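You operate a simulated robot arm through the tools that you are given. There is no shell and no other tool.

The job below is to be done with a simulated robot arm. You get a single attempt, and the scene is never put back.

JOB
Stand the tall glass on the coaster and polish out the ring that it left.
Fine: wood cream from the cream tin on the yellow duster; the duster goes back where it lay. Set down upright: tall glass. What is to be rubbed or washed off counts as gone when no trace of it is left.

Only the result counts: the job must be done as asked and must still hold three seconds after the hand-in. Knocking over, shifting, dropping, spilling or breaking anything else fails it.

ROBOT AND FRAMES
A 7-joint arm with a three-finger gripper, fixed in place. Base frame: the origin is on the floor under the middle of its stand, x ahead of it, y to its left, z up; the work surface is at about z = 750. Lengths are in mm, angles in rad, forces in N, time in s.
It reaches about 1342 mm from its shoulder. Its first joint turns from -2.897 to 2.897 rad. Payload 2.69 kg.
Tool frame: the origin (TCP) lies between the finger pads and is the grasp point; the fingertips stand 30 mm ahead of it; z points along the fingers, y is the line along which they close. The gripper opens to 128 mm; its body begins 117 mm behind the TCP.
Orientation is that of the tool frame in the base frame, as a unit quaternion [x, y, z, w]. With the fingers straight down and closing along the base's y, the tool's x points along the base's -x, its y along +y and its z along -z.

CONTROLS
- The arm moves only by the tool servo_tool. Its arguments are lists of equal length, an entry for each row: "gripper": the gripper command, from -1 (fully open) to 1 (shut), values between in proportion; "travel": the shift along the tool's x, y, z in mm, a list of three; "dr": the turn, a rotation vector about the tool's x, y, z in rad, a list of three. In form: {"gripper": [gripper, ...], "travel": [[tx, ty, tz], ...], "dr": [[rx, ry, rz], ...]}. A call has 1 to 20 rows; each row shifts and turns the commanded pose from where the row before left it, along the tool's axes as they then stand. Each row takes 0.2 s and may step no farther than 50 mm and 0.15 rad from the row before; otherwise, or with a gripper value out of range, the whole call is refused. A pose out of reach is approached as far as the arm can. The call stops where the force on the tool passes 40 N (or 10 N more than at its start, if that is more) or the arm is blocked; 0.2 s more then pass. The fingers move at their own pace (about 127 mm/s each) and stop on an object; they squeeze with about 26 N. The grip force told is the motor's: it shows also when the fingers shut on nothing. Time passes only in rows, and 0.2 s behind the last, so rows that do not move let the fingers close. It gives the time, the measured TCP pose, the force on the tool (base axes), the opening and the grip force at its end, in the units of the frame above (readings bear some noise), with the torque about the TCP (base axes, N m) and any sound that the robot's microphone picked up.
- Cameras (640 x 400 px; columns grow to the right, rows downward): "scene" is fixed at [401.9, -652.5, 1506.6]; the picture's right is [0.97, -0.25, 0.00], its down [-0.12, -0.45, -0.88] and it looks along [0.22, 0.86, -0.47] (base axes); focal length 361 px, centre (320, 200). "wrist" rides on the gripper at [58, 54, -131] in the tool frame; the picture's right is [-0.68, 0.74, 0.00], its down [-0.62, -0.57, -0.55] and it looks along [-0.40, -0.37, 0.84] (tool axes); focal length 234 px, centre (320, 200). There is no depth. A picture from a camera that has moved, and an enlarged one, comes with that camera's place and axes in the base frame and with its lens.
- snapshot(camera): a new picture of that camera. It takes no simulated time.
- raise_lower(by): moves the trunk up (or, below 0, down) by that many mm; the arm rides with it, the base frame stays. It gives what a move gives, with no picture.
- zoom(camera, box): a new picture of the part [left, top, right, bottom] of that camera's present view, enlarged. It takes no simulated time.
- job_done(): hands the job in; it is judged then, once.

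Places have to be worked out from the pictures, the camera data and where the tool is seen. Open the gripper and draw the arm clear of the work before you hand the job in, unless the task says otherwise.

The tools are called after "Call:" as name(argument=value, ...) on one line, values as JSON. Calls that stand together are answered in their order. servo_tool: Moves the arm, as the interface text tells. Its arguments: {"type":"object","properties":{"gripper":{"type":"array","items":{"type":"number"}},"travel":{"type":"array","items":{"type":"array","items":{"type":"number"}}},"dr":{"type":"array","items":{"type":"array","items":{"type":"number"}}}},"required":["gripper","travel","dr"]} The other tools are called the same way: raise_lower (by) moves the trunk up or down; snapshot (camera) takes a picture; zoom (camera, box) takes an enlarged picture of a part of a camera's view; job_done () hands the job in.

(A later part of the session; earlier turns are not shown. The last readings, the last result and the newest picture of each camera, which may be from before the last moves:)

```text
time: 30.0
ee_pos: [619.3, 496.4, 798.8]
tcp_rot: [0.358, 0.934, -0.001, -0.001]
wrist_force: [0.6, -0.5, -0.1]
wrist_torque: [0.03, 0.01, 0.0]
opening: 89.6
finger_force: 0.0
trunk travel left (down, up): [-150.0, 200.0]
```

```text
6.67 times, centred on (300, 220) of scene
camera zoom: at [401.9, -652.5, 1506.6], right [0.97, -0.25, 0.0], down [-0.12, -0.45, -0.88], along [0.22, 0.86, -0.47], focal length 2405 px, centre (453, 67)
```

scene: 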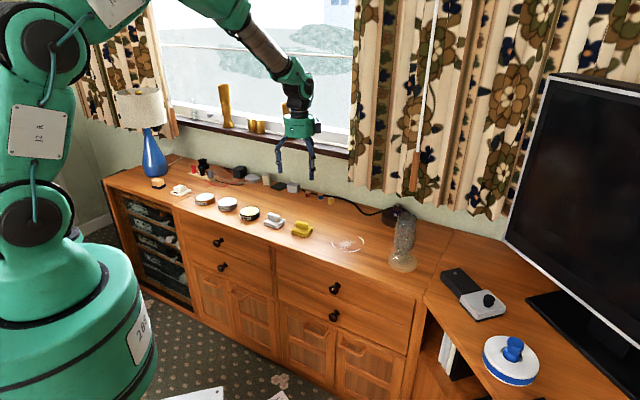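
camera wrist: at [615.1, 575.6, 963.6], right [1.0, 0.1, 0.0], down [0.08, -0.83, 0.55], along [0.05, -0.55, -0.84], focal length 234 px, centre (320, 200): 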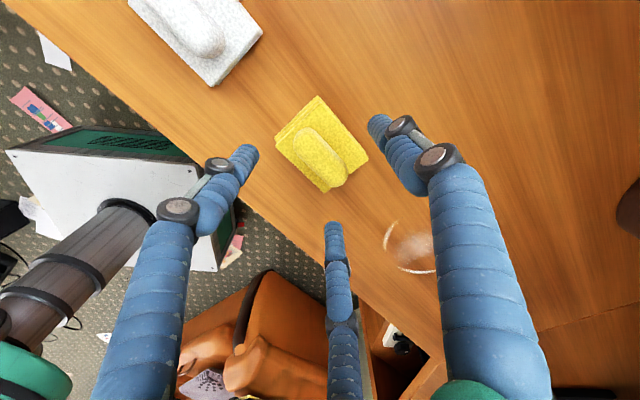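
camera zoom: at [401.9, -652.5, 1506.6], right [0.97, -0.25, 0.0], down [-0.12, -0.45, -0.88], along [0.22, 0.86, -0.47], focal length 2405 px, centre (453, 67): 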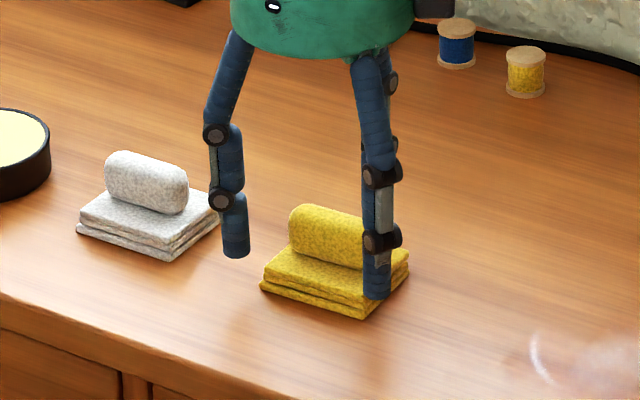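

Fingers straddle the handle with clearance and no contact force. I'll close slowly on it.

Call:
servo_tool(gripper=[-0.2, 0.0, 0.2, 0.3, 0.4, 0.5, 0.6, 0.8, 1, 1, 1], travel=[[0, 0, 0], [0, 0, 0], [0, 0, 0], [0, 0, 0], [0, 0, 0], [0, 0, 0], [0, 0, 0], [0, 0, 0], [0, 0, 0], [0, 0, 0], [0, 0, 0]], dr=[[0, 0, 0], [0, 0, 0], [0, 0, 0], [0, 0, 0], [0, 0, 0], [0, 0, 0], [0, 0, 0], [0, 0, 0], [0, 0, 0], [0, 0, 0], [0, 0, 0]])

Call:
zoom(camera="wrist", box=[240, 100, 400, 260])

Call:
zoom(camera="scene", box=[268, 190, 332, 250])

```text
time: 32.4
ee_pos: [620.9, 496.4, 798.1]
tcp_rot: [0.358, 0.934, 0.0, 0.0]
wrist_force: [0.0, 0.7, 0.1]
wrist_torque: [0.02, -0.02, 0.01]
opening: 32.7
finger_force: 26.0
trunk travel left (down, up): [-150.0, 200.0]
```

```text
2.50 times, centred on (320, 180) of wrist
camera zoom: at [613.5, 575.8, 929.4], right [1.0, 0.1, 0.0], down [0.08, -0.83, 0.55], along [0.05, -0.55, -0.84], focal length 585 px, centre (320, 250)
```

zoom: 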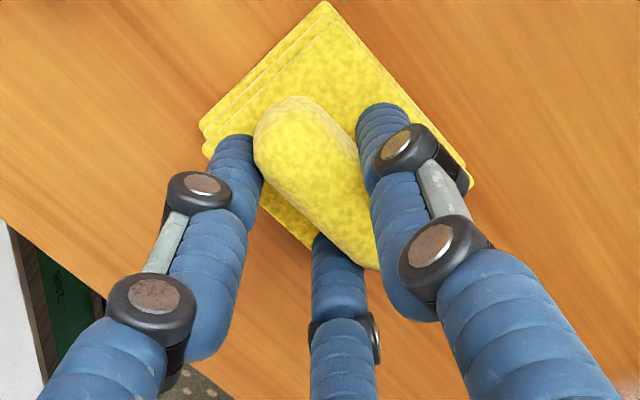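

```text
6.67 times, centred on (300, 220) of scene
camera zoom: at [401.9, -652.5, 1506.6], right [0.97, -0.25, 0.0], down [-0.12, -0.45, -0.88], along [0.22, 0.86, -0.47], focal length 2405 px, centre (453, 67)
```

zoom: 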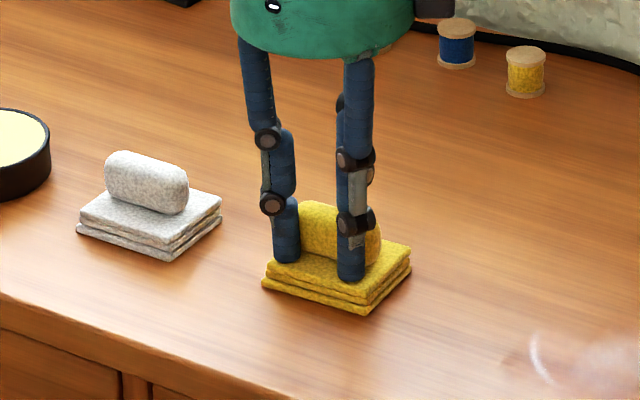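

The handle is gripped (opening 32.7, 26 N) and the duster shifted about 2–3 mm while closing. I'll lift it and see that it holds level.

Call:
servo_tool(gripper=[1, 1, 1, 1, 1, 1, 1, 1], travel=[[0, 0, -3], [0, 0, -6], [0, 0, -11], [0, 0, -20], [0, 0, -20], [0, 0, -20], [0, 0, -20], [0, 0, 0]], dr=[[0, 0, 0], [0, 0, 0], [0, 0, 0], [0, 0, 0], [0, 0, 0], [0, 0, 0], [0, 0, 0], [0, 0, 0]])

Call:
snapshot(camera="wrist")

Call:
zoom(camera="scene", box=[180, 160, 340, 260])

```text
time: 34.2
ee_pos: [621.0, 494.4, 896.9]
tcp_rot: [0.358, 0.934, 0.0, -0.001]
wrist_force: [0.4, -0.5, -0.2]
wrist_torque: [0.05, -0.01, 0.03]
opening: 32.8
finger_force: 26.1
trunk travel left (down, up): [-150.0, 200.0]
```

```text
taken
camera wrist: at [613.3, 574.0, 1028.5], right [1.0, 0.1, 0.0], down [0.08, -0.83, 0.55], along [0.05, -0.55, -0.84], focal length 234 px, centre (320, 200)
```

wrist: 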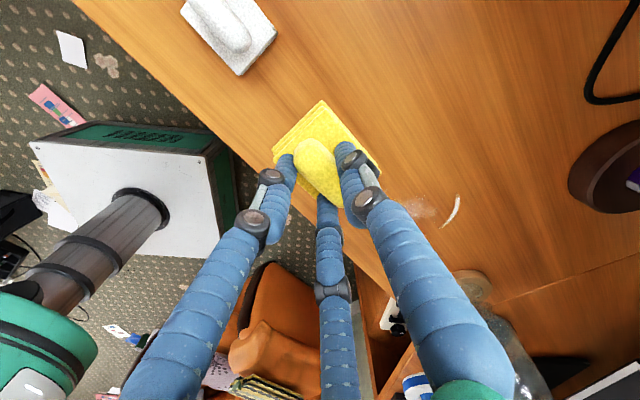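

```text
4.00 times, centred on (260, 210) of scene
camera zoom: at [401.9, -652.5, 1506.6], right [0.97, -0.25, 0.0], down [-0.12, -0.45, -0.88], along [0.22, 0.86, -0.47], focal length 1443 px, centre (560, 160)
```

zoom: 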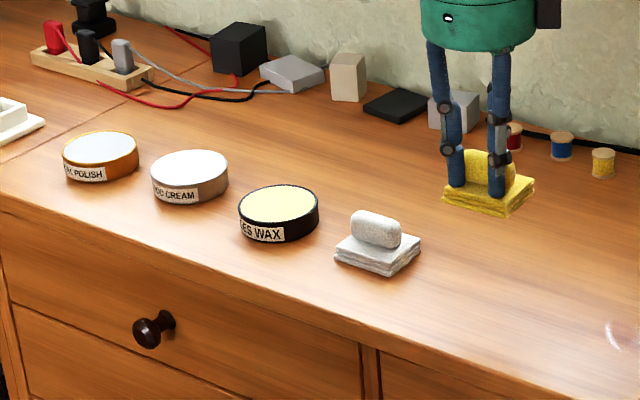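

The duster hangs level in the grip. I'll carry it along the cabinet toward the tins at z≈950 so the wrist camera can pin down the wood-cream tin.

Call:
servo_tool(gripper=[1, 1, 1, 1, 1, 1, 1, 1, 1, 1, 1, 1, 1, 1, 1], travel=[[0, 0, -20], [5, 0, -20], [15, 1.5, -13], [25, 1.6, 0], [28, 1.8, 0], [28, 1.8, 0], [28, 1.8, 0], [28, 1.8, 0], [28, 1.8, 0], [28, 1.8, 0], [28, 1.8, 0], [28, 1.8, 0], [26, 1.0, 0], [18.3, 0.8, 0], [0, 0, 0]], dr=[[0, 0, 0], [0, 0, 0], [0, 0, 0], [0, 0, 0], [0, 0, 0], [0, 0, 0], [0, 0, 0], [0, 0, 0], [0, 0, 0], [0, 0, 0], [0, 0, 0], [0, 0, 0], [0, 0, 0], [0, 0, 0], [0, 0, 0]])

Call:
snapshot(camera="wrist")

Call:
snapshot(camera="scene")

```text
time: 37.4
ee_pos: [399.6, 720.5, 952.3]
tcp_rot: [0.359, 0.934, 0.0, 0.0]
wrist_force: [-0.1, -0.1, -0.8]
wrist_torque: [-0.01, -0.04, 0.01]
opening: 32.6
finger_force: 25.8
trunk travel left (down, up): [-150.0, 200.0]
```

```text
taken
camera wrist: at [393.6, 800.0, 1082.9], right [1.0, 0.1, 0.0], down [0.08, -0.83, 0.55], along [0.05, -0.55, -0.84], focal length 234 px, centre (320, 200)
```

wrist: 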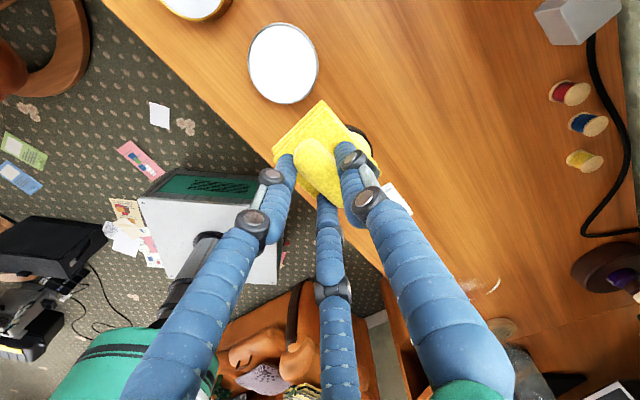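

```text
taken
```

scene: 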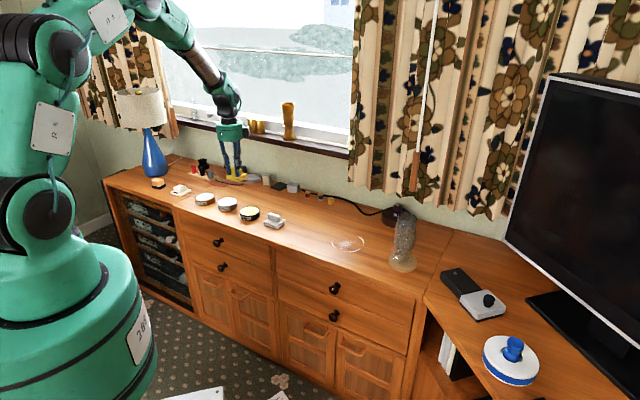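

The wood-cream tin shows at about (283, 63) in the wrist view. I'll zoom to measure it.

Call:
zoom(camera="wrist", box=[220, 0, 348, 130])

```text
3.08 times, centred on (284, 65) of wrist
camera zoom: at [393.6, 800.0, 1082.9], right [1.0, 0.1, 0.0], down [0.08, -0.83, 0.55], along [0.05, -0.55, -0.84], focal length 720 px, centre (431, 615)
```

zoom: 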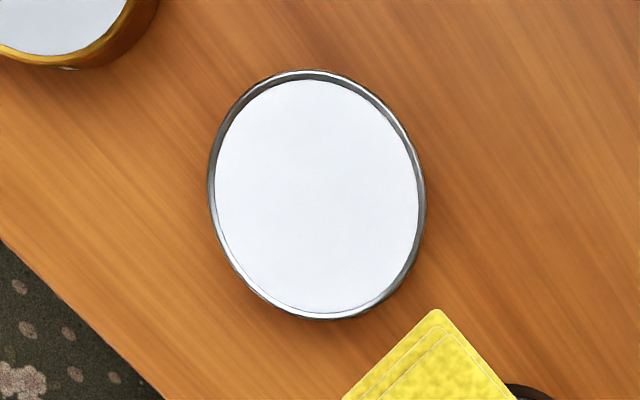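

The cream tin measures centre (352.5, 778), cream radius about 38 and top near z 771. With the duster centre about (+6.7, +4) from the TCP, I'll go to TCP (346, 774) and down to z≈840, staying above the tin.

Call:
servo_tool(gripper=[1, 1, 1, 1, 1, 1, 1, 1, 1, 1, 1, 1, 1, 1], travel=[[10, 0.5, 0], [18, 0.9, 0], [20, 1, 0], [16, 0.8, 0], [11.7, 0.5, 0], [0, 0, 10], [0, 0, 20], [0, 0, 20], [0, 0, 20], [0, 0, 20], [0, 0, 15], [0, 0, 7], [0, 0, 0], [0, 0, 0]], dr=[[0, 0, 0], [0, 0, 0], [0, 0, 0], [0, 0, 0], [0, 0, 0], [0, 0, 0], [0, 0, 0], [0, 0, 0], [0, 0, 0], [0, 0, 0], [0, 0, 0], [0, 0, 0], [0, 0, 0], [0, 0, 0]])

Call:
snapshot(camera="wrist")

Call:
zoom(camera="scene", box=[180, 160, 276, 220])

```text
time: 40.4
ee_pos: [346.1, 773.1, 837.9]
tcp_rot: [0.359, 0.934, -0.001, 0.001]
wrist_force: [0.3, 0.0, -0.8]
wrist_torque: [0.0, -0.02, -0.02]
opening: 32.7
finger_force: 25.6
trunk travel left (down, up): [-150.0, 200.0]
```

```text
taken
camera wrist: at [340.3, 852.8, 969.2], right [1.0, 0.1, 0.0], down [0.08, -0.83, 0.55], along [0.05, -0.55, -0.84], focal length 234 px, centre (320, 200)
```

wrist: 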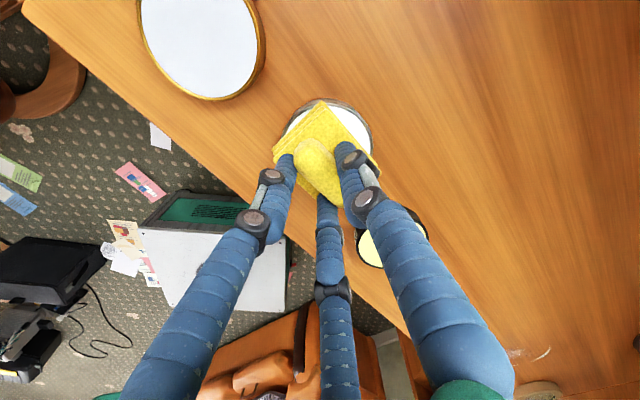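

```text
6.67 times, centred on (228, 190) of scene
camera zoom: at [401.9, -652.5, 1506.6], right [0.97, -0.25, 0.0], down [-0.12, -0.45, -0.88], along [0.22, 0.86, -0.47], focal length 2405 px, centre (933, 267)
```

zoom: 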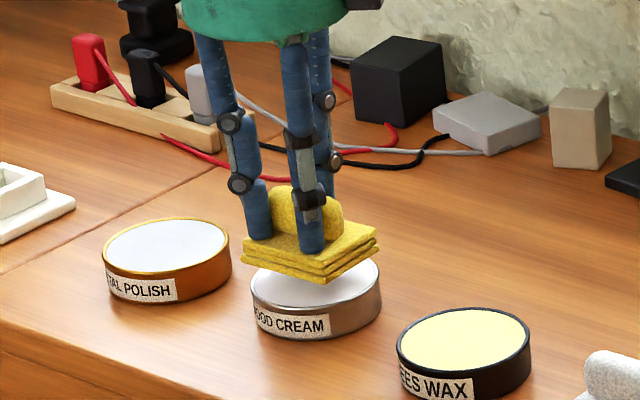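

The duster hangs about 18 mm above the cream and is well centred over the tin. I'll lower in small steps.

Call:
servo_tool(gripper=[1, 1, 1, 1, 1, 1], travel=[[0, 0, 6], [0, 0, 5], [0, 0, 2], [0, 0, 1], [0, 0, 0], [0, 0, 0]], dr=[[0, 0, 0], [0, 0, 0], [0, 0, 0], [0, 0, 0], [0, 0, 0], [0, 0, 0]])

Call:
zoom(camera="scene", box=[196, 170, 260, 220])

```text
time: 41.8
ee_pos: [347.2, 774.1, 824.6]
tcp_rot: [0.359, 0.933, 0.0, 0.001]
wrist_force: [0.0, 0.1, -0.3]
wrist_torque: [0.01, -0.01, -0.01]
opening: 32.7
finger_force: 25.6
trunk travel left (down, up): [-150.0, 200.0]
```

```text
8.00 times, centred on (228, 195) of scene
camera zoom: at [401.9, -652.5, 1506.6], right [0.97, -0.25, 0.0], down [-0.12, -0.45, -0.88], along [0.22, 0.86, -0.47], focal length 2886 px, centre (1056, 240)
```

zoom: 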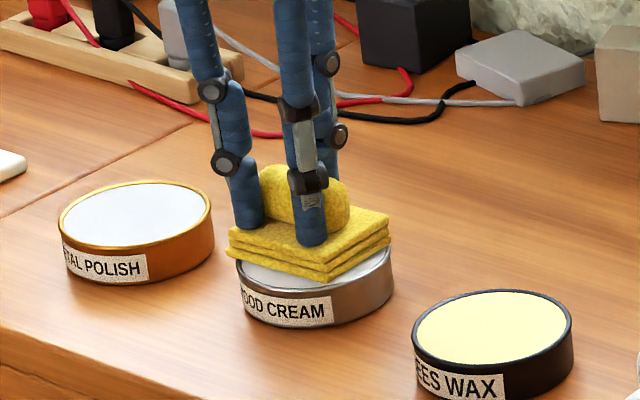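

There is a gap of a few millimetres left and no contact force yet. I'll continue down 1 mm at a time.

Call:
servo_tool(gripper=[1, 1, 1, 1, 1], travel=[[0, 0, 1], [0, 0, 1], [0, 0, 1], [0, 0, 0], [0, 0, 0]], dr=[[0, 0, 0], [0, 0, 0], [0, 0, 0], [0, 0, 0], [0, 0, 0]])

```text
time: 43.0
ee_pos: [347.5, 772.8, 823.4]
tcp_rot: [0.359, 0.933, 0.001, 0.0]
wrist_force: [-0.1, -1.6, 9.1]
wrist_torque: [0.04, -0.09, -0.03]
opening: 32.6
finger_force: 26.1
trunk travel left (down, up): [-150.0, 200.0]
```

Contact is made with about 9 N straight down on the cream. I'll press half a millimetre more, hold for a second, and then look.

Call:
servo_tool(gripper=[1, 1, 1, 1, 1], travel=[[0, 0, 0.6], [0, 0, 0], [0, 0, 0], [0, 0, 0], [0, 0, 0]], dr=[[0, 0, 0], [0, 0, 0], [0, 0, 0], [0, 0, 0], [0, 0, 0]])

Call:
zoom(camera="scene", box=[196, 170, 260, 220])

```text
time: 44.2
ee_pos: [346.6, 773.5, 823.2]
tcp_rot: [0.359, 0.933, 0.001, 0.0]
wrist_force: [5.1, 0.9, 17.3]
wrist_torque: [0.1, -0.3, 0.05]
opening: 32.5
finger_force: 25.4
trunk travel left (down, up): [-150.0, 200.0]
```

```text
8.00 times, centred on (228, 195) of scene
camera zoom: at [401.9, -652.5, 1506.6], right [0.97, -0.25, 0.0], down [-0.12, -0.45, -0.88], along [0.22, 0.86, -0.47], focal length 2886 px, centre (1056, 240)
```

zoom: 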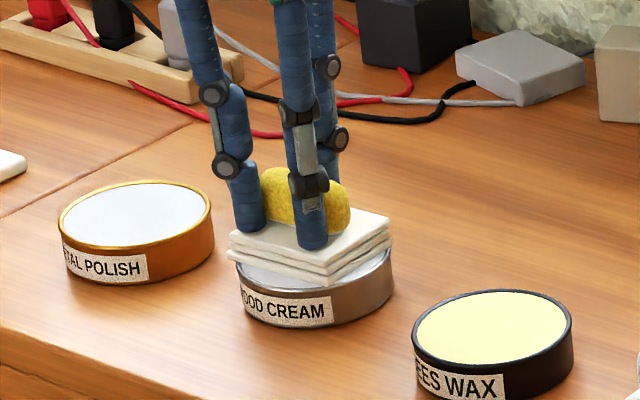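

The cloth has turned cream-coloured, so it is loaded. I'll lift straight up gently and check that the tin stayed put.

Call:
servo_tool(gripper=[1, 1, 1, 1, 1, 1, 1, 1, 1, 1], travel=[[0, 0, -1], [0, 0, -2], [0, 0, -4], [0, 0, -8], [0, 0, -15], [0, 0, -20], [0, 0, -25], [0, 0, -25], [0, 0, -15], [0, 0, 0]], dr=[[0, 0, 0], [0, 0, 0], [0, 0, 0], [0, 0, 0], [0, 0, 0], [0, 0, 0], [0, 0, 0], [0, 0, 0], [0, 0, 0], [0, 0, 0]])

Call:
zoom(camera="scene", box=[180, 150, 276, 220])

Call:
snapshot(camera="wrist")

```text
time: 46.4
ee_pos: [347.3, 775.1, 938.2]
tcp_rot: [0.358, 0.934, 0.0, 0.0]
wrist_force: [-0.9, 0.0, -0.7]
wrist_torque: [0.02, -0.04, 0.0]
opening: 32.4
finger_force: 26.4
trunk travel left (down, up): [-150.0, 200.0]
```

```text
5.71 times, centred on (228, 185) of scene
camera zoom: at [401.9, -652.5, 1506.6], right [0.97, -0.25, 0.0], down [-0.12, -0.45, -0.88], along [0.22, 0.86, -0.47], focal length 2061 px, centre (846, 286)
```

zoom: 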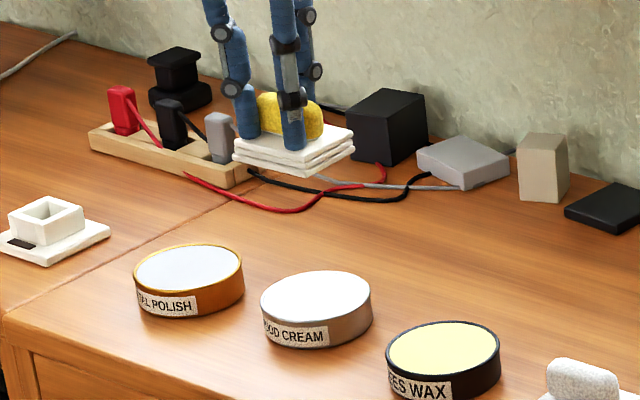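

```text
taken
camera wrist: at [339.5, 854.8, 1067.8], right [1.0, 0.1, 0.0], down [0.08, -0.83, 0.55], along [0.05, -0.55, -0.84], focal length 234 px, centre (320, 200)
```

wrist: 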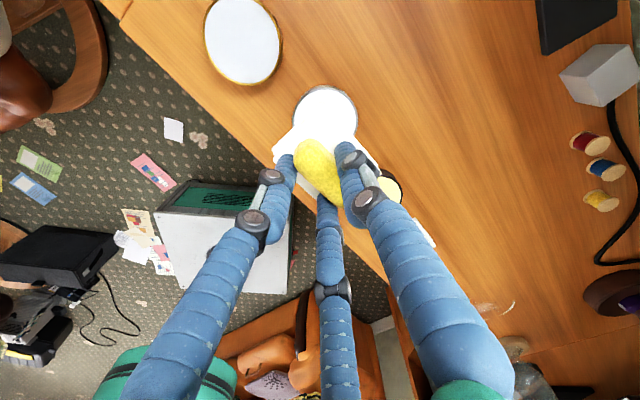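

The tin has not moved and the cloth is creamed. I'll carry the duster along the cabinet at z≈938 to above the ring.

Call:
servo_tool(gripper=[1, 1, 1, 1, 1, 1, 1, 1, 1, 1, 1, 1, 1, 1, 1, 1, 1, 1, 1], travel=[[-10, 0, 0], [-22, 0, 0], [-34, -0.6, 0], [-36, -0.6, 0], [-36, -0.6, 0], [-36, -0.6, 0], [-36, -0.6, 0], [-36, -0.6, 0], [-36, -0.6, 0], [-36, -0.6, 0], [-36, -0.6, 0], [-36, -0.6, 0], [-36, -0.6, 0], [-36, -0.6, 0], [-34, -0.6, 0], [-32, -0.6, 0], [-26, -0.6, 0], [-15, -0.5, 0], [0, 0, 0]], dr=[[0, 0, 0], [0, 0, 0], [0, 0, 0], [0, 0, 0], [0, 0, 0], [0, 0, 0], [0, 0, 0], [0, 0, 0], [0, 0, 0], [0, 0, 0], [0, 0, 0], [0, 0, 0], [0, 0, 0], [0, 0, 0], [0, 0, 0], [0, 0, 0], [0, 0, 0], [0, 0, 0], [0, 0, 0]])

Call:
snapshot(camera="wrist")

Call:
zoom(camera="scene", box=[272, 160, 432, 280])

```text
time: 50.4
ee_pos: [764.2, 384.2, 936.1]
tcp_rot: [0.358, 0.934, 0.0, 0.0]
wrist_force: [-0.1, 0.2, -0.2]
wrist_torque: [-0.01, 0.03, -0.04]
opening: 32.9
finger_force: 26.3
trunk travel left (down, up): [-150.0, 200.0]
```

```text
taken
camera wrist: at [756.5, 464.8, 1066.5], right [1.0, 0.1, 0.0], down [0.08, -0.83, 0.55], along [0.05, -0.55, -0.84], focal length 234 px, centre (320, 200)
```

wrist: 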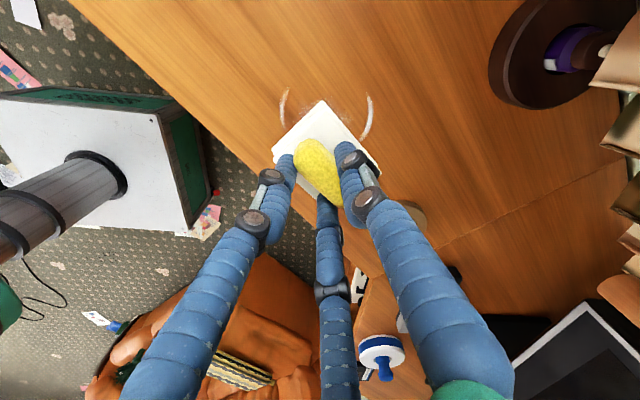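

```text
3.33 times, centred on (352, 220) of scene
camera zoom: at [401.9, -652.5, 1506.6], right [0.97, -0.25, 0.0], down [-0.12, -0.45, -0.88], along [0.22, 0.86, -0.47], focal length 1202 px, centre (213, 133)
```

zoom: 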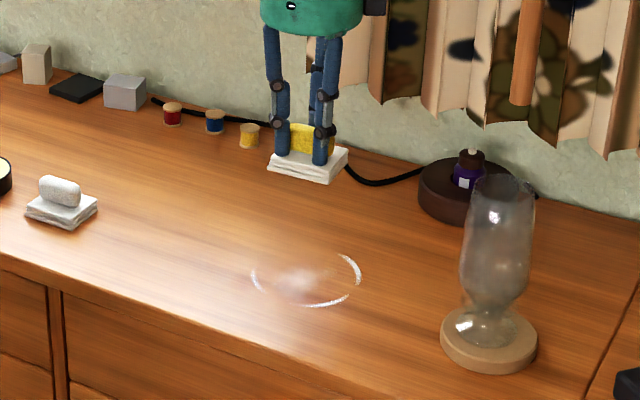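

The creamed duster is centred above the ring. I'll go down to just above the wood.

Call:
servo_tool(gripper=[1, 1, 1, 1, 1, 1, 1, 1, 1, 1], travel=[[0, 0, 15], [0, 0, 20], [0, 0, 20], [0, 0, 20], [0, 0, 20], [0, 0, 18], [0, 0, 12], [0, 0, 7], [0, 0, 0], [0, 0, 0]], dr=[[0, 0, 0], [0, 0, 0], [0, 0, 0], [0, 0, 0], [0, 0, 0], [0, 0, 0], [0, 0, 0], [0, 0, 0], [0, 0, 0], [0, 0, 0]])

Call:
zoom(camera="scene", box=[304, 200, 400, 260])

```text
time: 52.6
ee_pos: [763.9, 388.0, 805.3]
tcp_rot: [0.358, 0.934, 0.0, 0.0]
wrist_force: [0.4, 0.0, 0.3]
wrist_torque: [-0.01, 0.02, -0.02]
opening: 32.5
finger_force: 26.3
trunk travel left (down, up): [-150.0, 200.0]
```

```text
6.67 times, centred on (352, 230) of scene
camera zoom: at [401.9, -652.5, 1506.6], right [0.97, -0.25, 0.0], down [-0.12, -0.45, -0.88], along [0.22, 0.86, -0.47], focal length 2405 px, centre (107, 0)
```

zoom: 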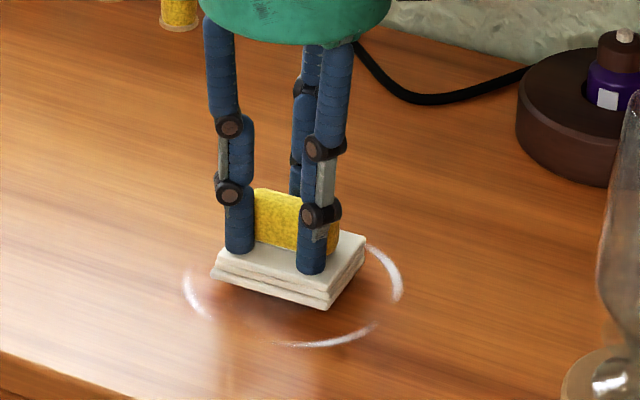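

The duster sits over the middle of the ring, a few millimetres above the wood. I'll lower in 1 mm steps to contact.

Call:
servo_tool(gripper=[1, 1, 1, 1, 1, 1, 1], travel=[[0, 0, 2], [0, 0, 1], [0, 0, 1], [0, 0, 1], [0, 0, 1], [0, 0, 0], [0, 0, 0]], dr=[[0, 0, 0], [0, 0, 0], [0, 0, 0], [0, 0, 0], [0, 0, 0], [0, 0, 0], [0, 0, 0]])

```text
time: 54.2
ee_pos: [764.2, 386.6, 799.0]
tcp_rot: [0.358, 0.934, 0.0, 0.0]
wrist_force: [0.3, -0.1, -0.7]
wrist_torque: [0.02, 0.01, -0.03]
opening: 32.5
finger_force: 26.2
trunk travel left (down, up): [-150.0, 200.0]
```

No contact yet at z 799, so I'll continue down carefully.

Call:
servo_tool(gripper=[1, 1, 1, 1], travel=[[0, 0, 0.7], [0, 0, 0.7], [0, 0, 0], [0, 0, 0]], dr=[[0, 0, 0], [0, 0, 0], [0, 0, 0], [0, 0, 0]])

```text
time: 55.2
ee_pos: [763.3, 386.8, 798.6]
tcp_rot: [0.358, 0.934, 0.001, 0.0]
wrist_force: [-0.3, 0.8, 5.6]
wrist_torque: [0.23, -0.03, 0.03]
opening: 32.6
finger_force: 26.9
trunk travel left (down, up): [-150.0, 200.0]
```

Contact is about 5.6 N. I'll press a touch more and start rubbing with strokes along the long side, stepping across half of the ring.

Call:
servo_tool(gripper=[1, 1, 1, 1, 1, 1, 1, 1, 1, 1, 1, 1, 1, 1, 1, 1, 1, 1], travel=[[0, 0, 0.4], [-20, 0, 0], [-20, 0, 0], [20, 0, 0], [20, 0, 0], [20, 0, 0], [20, 0, 0], [0, 20, 0], [-20, 0, 0], [-20, 0, 0], [-20, 0, 0], [-20, 0, 0], [0, 20, 0], [20, 0, 0], [20, 0, 0], [20, 0, 0], [20, 0, 0], [0, 0, 0]], dr=[[0, 0, 0], [0, 0, 0], [0, 0, 0], [0, 0, 0], [0, 0, 0], [0, 0, 0], [0, 0, 0], [0, 0, 0], [0, 0, 0], [0, 0, 0], [0, 0, 0], [0, 0, 0], [0, 0, 0], [0, 0, 0], [0, 0, 0], [0, 0, 0], [0, 0, 0], [0, 0, 0]])

Call:
zoom(camera="scene", box=[304, 200, 400, 260])

Call:
snapshot(camera="wrist")

```text
time: 59.0
ee_pos: [761.7, 442.3, 797.1]
tcp_rot: [0.358, 0.934, 0.0, 0.001]
wrist_force: [-2.4, 3.2, 8.3]
wrist_torque: [0.23, -0.04, 0.05]
opening: 32.6
finger_force: 25.3
trunk travel left (down, up): [-150.0, 200.0]
```

```text
6.67 times, centred on (352, 230) of scene
camera zoom: at [401.9, -652.5, 1506.6], right [0.97, -0.25, 0.0], down [-0.12, -0.45, -0.88], along [0.22, 0.86, -0.47], focal length 2405 px, centre (107, 0)
```

zoom: 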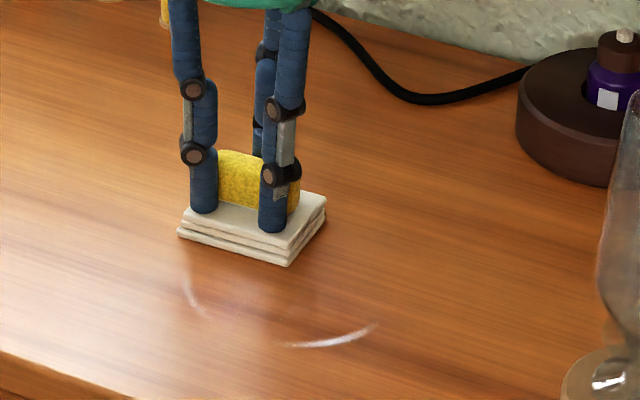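

```text
taken
camera wrist: at [754.3, 522.1, 928.8], right [1.0, 0.1, 0.0], down [0.08, -0.83, 0.55], along [0.05, -0.55, -0.84], focal length 234 px, centre (320, 200)
```

wrist: 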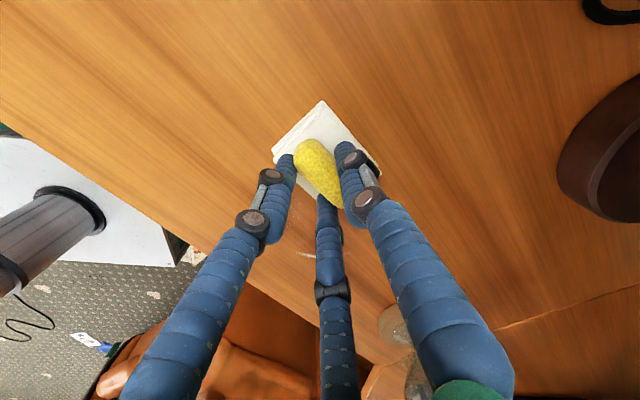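

It works: the right arc and most of the haze are gone, leaving the front arc and a faint left one. I'll rub the front half the same way.

Call:
servo_tool(gripper=[1, 1, 1, 1, 1, 1, 1, 1, 1, 1, 1, 1, 1, 1, 1, 1, 1, 1, 1], travel=[[0, -20, 0], [0, -20, 0], [0, -20, 0], [-20, 0, 0], [-20, 0, 0], [-20, 0, 0], [-20, 0, 0], [0, -20, 0], [20, 0, 0], [20, 0, 0], [20, 0, 0], [20, 0, 0], [0, 10, 0], [-20, 0, 0], [-20, 0, 0], [-20, 0, 0], [-20, 0, 0], [0, 0, 0], [0, 0, 0]], dr=[[0, 0, 0], [0, 0, 0], [0, 0, 0], [0, 0, 0], [0, 0, 0], [0, 0, 0], [0, 0, 0], [0, 0, 0], [0, 0, 0], [0, 0, 0], [0, 0, 0], [0, 0, 0], [0, 0, 0], [0, 0, 0], [0, 0, 0], [0, 0, 0], [0, 0, 0], [0, 0, 0], [0, 0, 0]])

Call:
zoom(camera="scene", box=[304, 200, 400, 260])

Call:
snapshot(camera="wrist")

```text
time: 63.0
ee_pos: [774.2, 335.6, 797.4]
tcp_rot: [0.358, 0.934, 0.0, 0.0]
wrist_force: [-0.3, -1.4, 14.5]
wrist_torque: [0.0, -0.08, 0.02]
opening: 32.6
finger_force: 26.2
trunk travel left (down, up): [-150.0, 200.0]
```

```text
6.67 times, centred on (352, 230) of scene
camera zoom: at [401.9, -652.5, 1506.6], right [0.97, -0.25, 0.0], down [-0.12, -0.45, -0.88], along [0.22, 0.86, -0.47], focal length 2405 px, centre (107, 0)
```

zoom: 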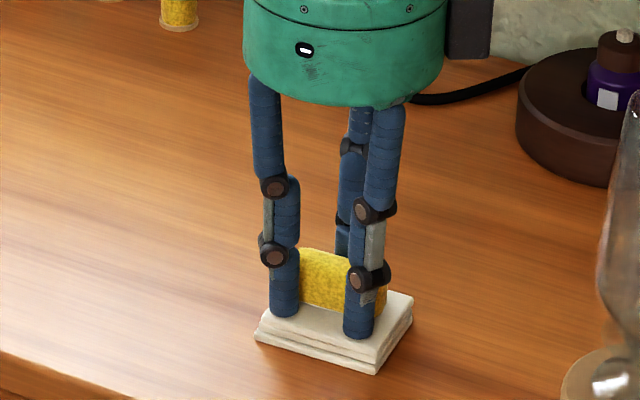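

```text
taken
camera wrist: at [766.8, 416.0, 928.6], right [1.0, 0.1, 0.0], down [0.08, -0.83, 0.55], along [0.05, -0.55, -0.84], focal length 234 px, centre (320, 200)
```

wrist: 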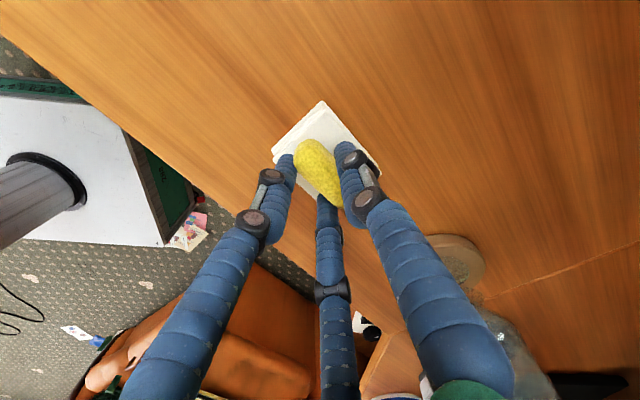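

The wood looks clean where it is visible. I'll make one more full pass over the whole area to remove any faint trace.

Call:
servo_tool(gripper=[1, 1, 1, 1, 1, 1, 1, 1, 1, 1, 1, 1, 1, 1, 1, 1, 1, 1, 1, 1], travel=[[21, 0, 0], [21, 0, 0], [21, 0, 0], [21, 0, 0], [0, 20, 0], [-21, 0, 0], [-21, 0, 0], [-21, 0, 0], [-21, 0, 0], [0, 20, 0], [21, 0, 0], [21, 0, 0], [21, 0, 0], [21, 0, 0], [0, 20, 0], [-21, 0, 0], [-21, 0, 0], [-21, 0, 0], [-21, 0, 0], [0, 0, 0]], dr=[[0, 0, 0], [0, 0, 0], [0, 0, 0], [0, 0, 0], [0, 0, 0], [0, 0, 0], [0, 0, 0], [0, 0, 0], [0, 0, 0], [0, 0, 0], [0, 0, 0], [0, 0, 0], [0, 0, 0], [0, 0, 0], [0, 0, 0], [0, 0, 0], [0, 0, 0], [0, 0, 0], [0, 0, 0], [0, 0, 0]])

Call:
zoom(camera="scene", box=[304, 200, 400, 260])

```text
time: 67.2
ee_pos: [811.0, 381.0, 797.6]
tcp_rot: [0.358, 0.934, 0.0, 0.001]
wrist_force: [-4.6, 3.6, 21.3]
wrist_torque: [0.21, 0.09, 0.05]
opening: 32.8
finger_force: 25.8
trunk travel left (down, up): [-150.0, 200.0]
```

```text
6.67 times, centred on (352, 230) of scene
camera zoom: at [401.9, -652.5, 1506.6], right [0.97, -0.25, 0.0], down [-0.12, -0.45, -0.88], along [0.22, 0.86, -0.47], focal length 2405 px, centre (107, 0)
```

zoom: 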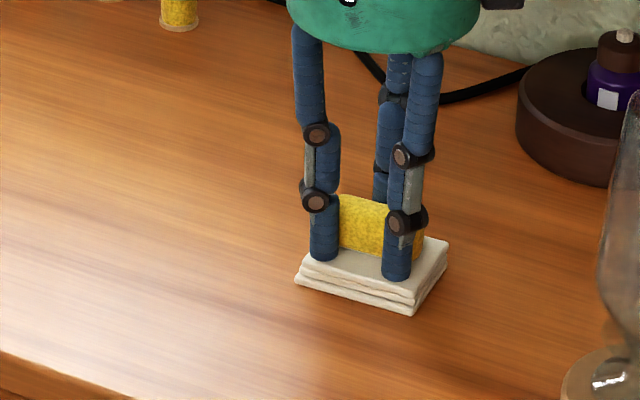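

I'll lift the duster straight up and inspect the whole ring area from both cameras.

Call:
servo_tool(gripper=[1, 1, 1, 1, 1, 1, 1, 1, 1, 1, 1], travel=[[0, 0, -2], [0, 0, -8], [0, 0, -20], [0, 0, -25], [0, 0, -25], [0, 0, -25], [20, 0, 0], [30, 0, 0], [30, 0, 0], [20, 0, 0], [0, 0, 0]], dr=[[0, 0, 0], [0, 0, 0], [0, 0, 0], [0, 0, 0], [0, 0, 0], [0, 0, 0], [0, 0, 0], [0, 0, 0], [0, 0, 0], [0, 0, 0], [0, 0, 0]])

Call:
zoom(camera="scene", box=[304, 210, 400, 270])

Call:
zoom(camera="scene", box=[320, 225, 376, 260])

Call:
snapshot(camera="wrist")

```text
time: 69.6
ee_pos: [739.2, 445.9, 903.3]
tcp_rot: [0.358, 0.934, 0.0, -0.001]
wrist_force: [0.4, -0.2, -0.1]
wrist_torque: [0.0, -0.04, 0.01]
opening: 32.7
finger_force: 25.7
trunk travel left (down, up): [-150.0, 200.0]
```

```text
6.67 times, centred on (352, 240) of scene
camera zoom: at [401.9, -652.5, 1506.6], right [0.97, -0.25, 0.0], down [-0.12, -0.45, -0.88], along [0.22, 0.86, -0.47], focal length 2405 px, centre (107, -67)
```

zoom: 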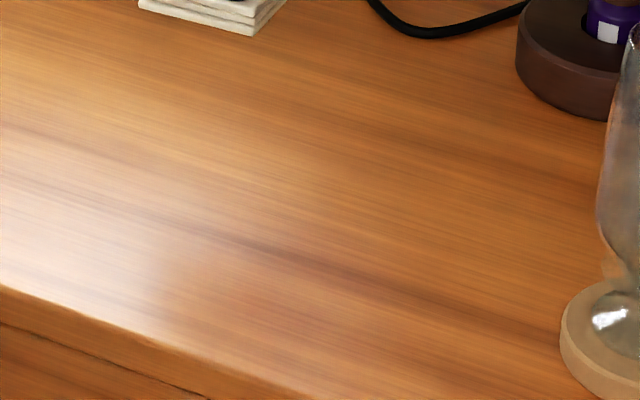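

```text
11.43 times, centred on (348, 242) of scene
camera zoom: at [401.9, -652.5, 1506.6], right [0.97, -0.25, 0.0], down [-0.12, -0.45, -0.88], along [0.22, 0.86, -0.47], focal length 4123 px, centre (0, -286)
```

zoom: 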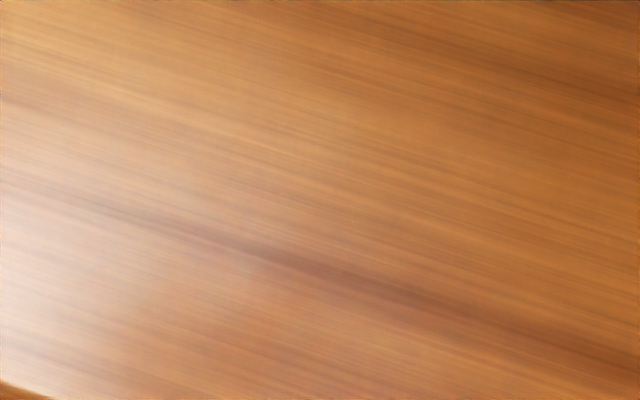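

```text
taken
camera wrist: at [732.5, 526.7, 1034.6], right [1.0, 0.1, 0.0], down [0.08, -0.83, 0.55], along [0.05, -0.55, -0.84], focal length 234 px, centre (320, 200)
```

wrist: 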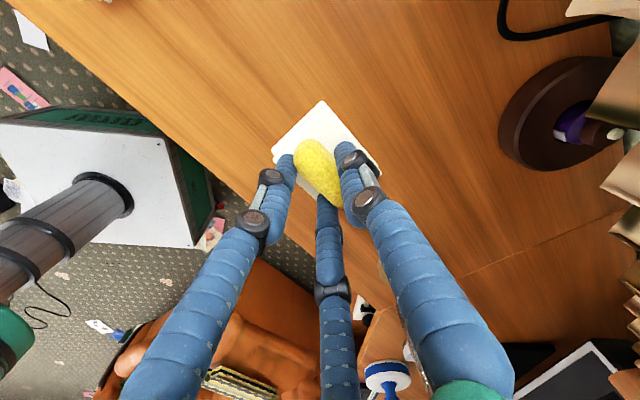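

The scene camera shows clean wood apart from the window's sheen. I'll move aside so the wrist camera can confirm it from another angle before putting the duster away.

Call:
servo_tool(gripper=[1, 1, 1, 1, 1, 1, 1], travel=[[5, -10, -12], [12, -24, -15], [14, -28, -15], [12, -24, -5], [9, -18, 0], [5.6, -9.8, 0], [0, 0, 0]], dr=[[0, 0, 0], [0, 0, 0], [0, 0, 0], [0, 0, 0], [0, 0, 0], [0, 0, 0], [0, 0, 0]])

Call:
snapshot(camera="wrist")

Call:
zoom(camera="wrist", box=[364, 80, 492, 190])

```text
time: 71.2
ee_pos: [620.3, 398.6, 949.3]
tcp_rot: [0.358, 0.934, 0.0, 0.0]
wrist_force: [-1.0, -0.4, -0.1]
wrist_torque: [0.0, -0.02, 0.03]
opening: 32.4
finger_force: 25.8
trunk travel left (down, up): [-150.0, 200.0]
```

```text
taken
camera wrist: at [612.9, 479.3, 1080.2], right [1.0, 0.1, 0.0], down [0.08, -0.83, 0.55], along [0.05, -0.55, -0.84], focal length 234 px, centre (320, 200)
```

wrist: 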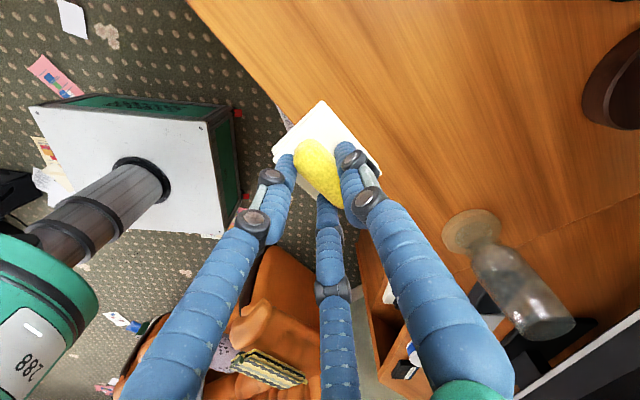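

```text
3.64 times, centred on (428, 135) of wrist
camera zoom: at [612.9, 479.3, 1080.2], right [1.0, 0.1, 0.0], down [0.08, -0.83, 0.55], along [0.05, -0.55, -0.84], focal length 852 px, centre (-73, 436)
```

zoom: 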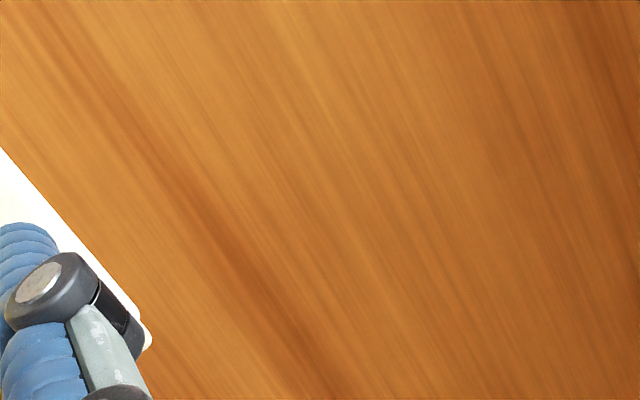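

The wood is clean from this angle too, with no trace left. Now I'll carry the duster back to its spot, aiming for the grip pose corrected for the 2–3 mm it shifted when gripped, and descend to about 20 mm above the wood.

Call:
servo_tool(gripper=[1, 1, 1, 1, 1, 1, 1, 1, 1, 1, 1, 1, 1, 1, 1], travel=[[8, 8.6, 0], [16, 17.2, 0], [18, 19.4, 0], [13, 14, 0], [7.6, 8.2, 0], [0, 0, 10], [0, 0, 20], [0, 0, 20], [0, 0, 25], [0, 0, 25], [0, 0, 20], [0, 0, 10], [0, 0, 0], [0, 0, 0], [0, 0, 0]], dr=[[0, 0, 0], [0, 0, 0], [0, 0, 0], [0, 0, 0], [0, 0, 0], [0, 0, 0], [0, 0, 0], [0, 0, 0], [0, 0, 0], [0, 0, 0], [0, 0, 0], [0, 0, 0], [0, 0, 0], [0, 0, 0], [0, 0, 0]])

Call:
zoom(camera="scene", box=[268, 190, 332, 250])

Call:
snapshot(camera="wrist")

```text
time: 74.4
ee_pos: [618.6, 496.2, 818.1]
tcp_rot: [0.359, 0.933, 0.0, 0.0]
wrist_force: [-0.4, 0.0, -0.5]
wrist_torque: [0.0, 0.03, -0.03]
opening: 32.5
finger_force: 25.7
trunk travel left (down, up): [-150.0, 200.0]
```

```text
6.67 times, centred on (300, 220) of scene
camera zoom: at [401.9, -652.5, 1506.6], right [0.97, -0.25, 0.0], down [-0.12, -0.45, -0.88], along [0.22, 0.86, -0.47], focal length 2405 px, centre (453, 67)
```

zoom: 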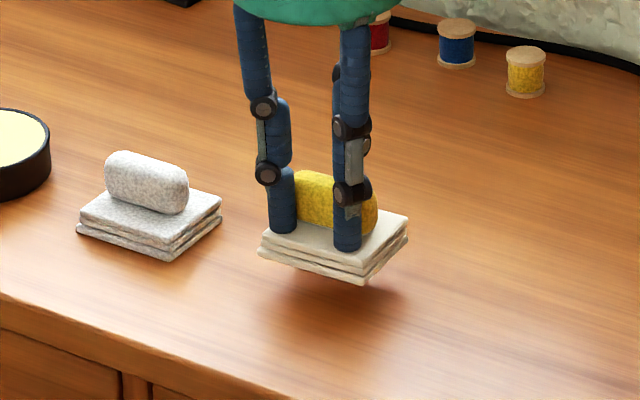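

```text
taken
camera wrist: at [611.7, 575.3, 949.5], right [1.0, 0.1, 0.0], down [0.08, -0.83, 0.55], along [0.05, -0.55, -0.84], focal length 234 px, centre (320, 200)
```

wrist: 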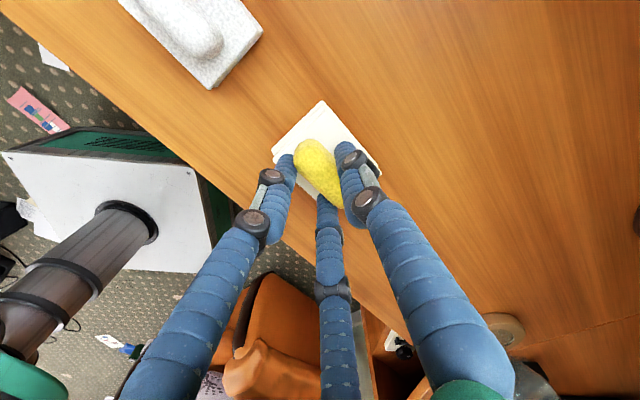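

The duster lines up with its original spot in the scene view. I'll lower the last 20 mm in decreasing steps.

Call:
servo_tool(gripper=[1, 1, 1, 1, 1, 1, 1], travel=[[0, 0, 8], [0, 0, 6], [0, 0, 3], [0, 0, 2], [0, 0, 1], [0, 0, 0], [0, 0, 0]], dr=[[0, 0, 0], [0, 0, 0], [0, 0, 0], [0, 0, 0], [0, 0, 0], [0, 0, 0], [0, 0, 0]])

Call:
zoom(camera="scene", box=[268, 190, 332, 250])

Call:
zoom(camera="scene", box=[260, 205, 324, 245])

```text
time: 76.0
ee_pos: [618.5, 495.1, 798.4]
tcp_rot: [0.358, 0.934, 0.0, 0.0]
wrist_force: [-0.9, -0.1, -1.1]
wrist_torque: [-0.01, 0.01, -0.04]
opening: 32.9
finger_force: 25.9
trunk travel left (down, up): [-150.0, 200.0]
```

```text
6.67 times, centred on (300, 220) of scene
camera zoom: at [401.9, -652.5, 1506.6], right [0.97, -0.25, 0.0], down [-0.12, -0.45, -0.88], along [0.22, 0.86, -0.47], focal length 2405 px, centre (453, 67)
```

zoom: 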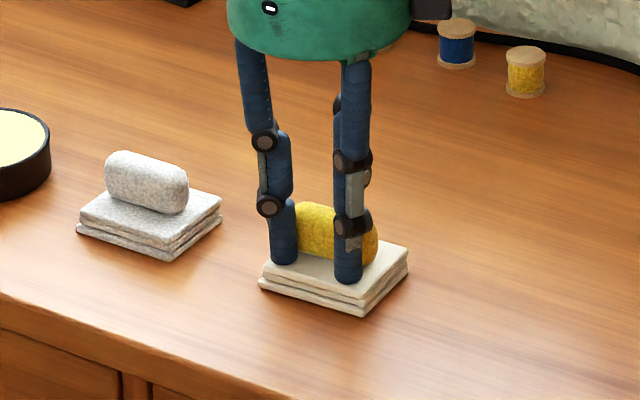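

```text
10.00 times, centred on (292, 225) of scene
camera zoom: at [401.9, -652.5, 1506.6], right [0.97, -0.25, 0.0], down [-0.12, -0.45, -0.88], along [0.22, 0.86, -0.47], focal length 3607 px, centre (600, -50)
```

zoom: 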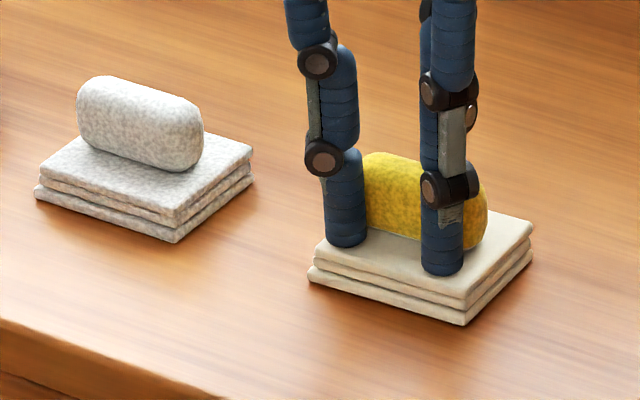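

The duster is about 1 mm above the wood and within 2 mm of its original spot. I'll nudge it by that amount and lower to light contact.

Call:
servo_tool(gripper=[1, 1, 1, 1, 1, 1], travel=[[-1.5, -0.8, 0], [0, 0, 0.5], [0, 0, 0.5], [0, 0, 0.4], [0, 0, 0], [0, 0, 0]], dr=[[0, 0, 0], [0, 0, 0], [0, 0, 0], [0, 0, 0], [0, 0, 0], [0, 0, 0]])

Call:
zoom(camera="scene", box=[260, 205, 324, 245])

```text
time: 77.4
ee_pos: [619.6, 492.8, 797.8]
tcp_rot: [0.358, 0.934, 0.0, 0.0]
wrist_force: [1.6, -1.9, 4.9]
wrist_torque: [0.02, -0.12, -0.03]
opening: 32.6
finger_force: 26.2
trunk travel left (down, up): [-150.0, 200.0]
```

```text
10.00 times, centred on (292, 225) of scene
camera zoom: at [401.9, -652.5, 1506.6], right [0.97, -0.25, 0.0], down [-0.12, -0.45, -0.88], along [0.22, 0.86, -0.47], focal length 3607 px, centre (600, -50)
```

zoom: 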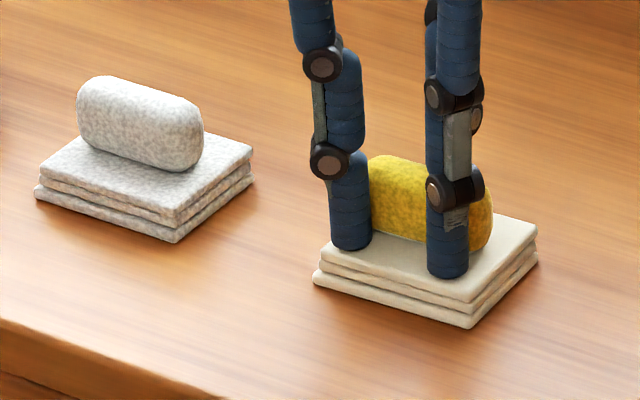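

Light contact of about 5 N, and the duster sits within about 1.5 mm of its original outline. I'll release gradually.

Call:
servo_tool(gripper=[0.7, 0.55, 0.5, 0.46, 0.42, 0.36, 0.25, 0.1, -0.1, -0.4, -0.4, -0.4], travel=[[0, 0, 0], [0, 0, 0], [0, 0, 0], [0, 0, 0], [0, 0, 0], [0, 0, 0], [0, 0, 0], [0, 0, 0], [0, 0, 0], [0, 0, 0], [0, 0, 0], [0, 0, 0]], dr=[[0, 0, 0], [0, 0, 0], [0, 0, 0], [0, 0, 0], [0, 0, 0], [0, 0, 0], [0, 0, 0], [0, 0, 0], [0, 0, 0], [0, 0, 0], [0, 0, 0], [0, 0, 0]])

Call:
zoom(camera="scene", box=[260, 205, 324, 245])

Call:
zoom(camera="wrist", box=[240, 100, 400, 260])

```text
time: 80.0
ee_pos: [620.0, 491.6, 797.3]
tcp_rot: [0.359, 0.933, 0.0, 0.0]
wrist_force: [0.3, 0.6, -0.1]
wrist_torque: [-0.01, 0.01, 0.0]
opening: 89.7
finger_force: 0.1
trunk travel left (down, up): [-150.0, 200.0]
```

```text
10.00 times, centred on (292, 225) of scene
camera zoom: at [401.9, -652.5, 1506.6], right [0.97, -0.25, 0.0], down [-0.12, -0.45, -0.88], along [0.22, 0.86, -0.47], focal length 3607 px, centre (600, -50)
```

zoom: 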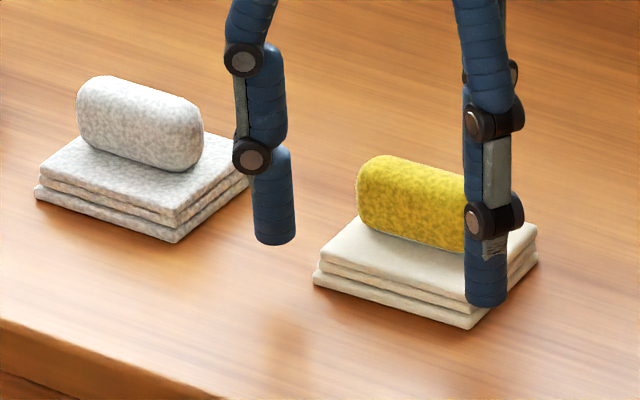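

```text
2.50 times, centred on (320, 180) of wrist
camera zoom: at [612.9, 572.6, 928.2], right [1.0, 0.1, 0.0], down [0.08, -0.83, 0.55], along [0.05, -0.55, -0.84], focal length 585 px, centre (320, 250)
```

zoom: 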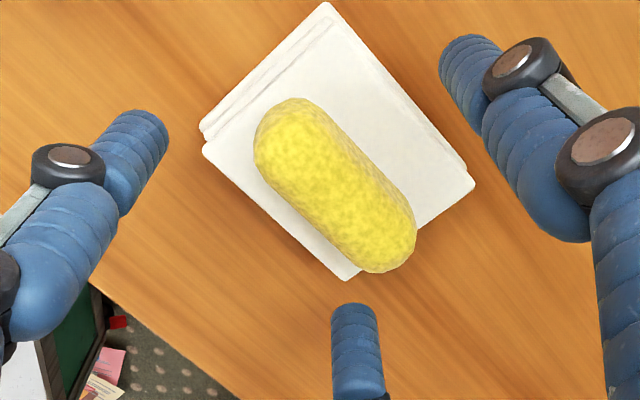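

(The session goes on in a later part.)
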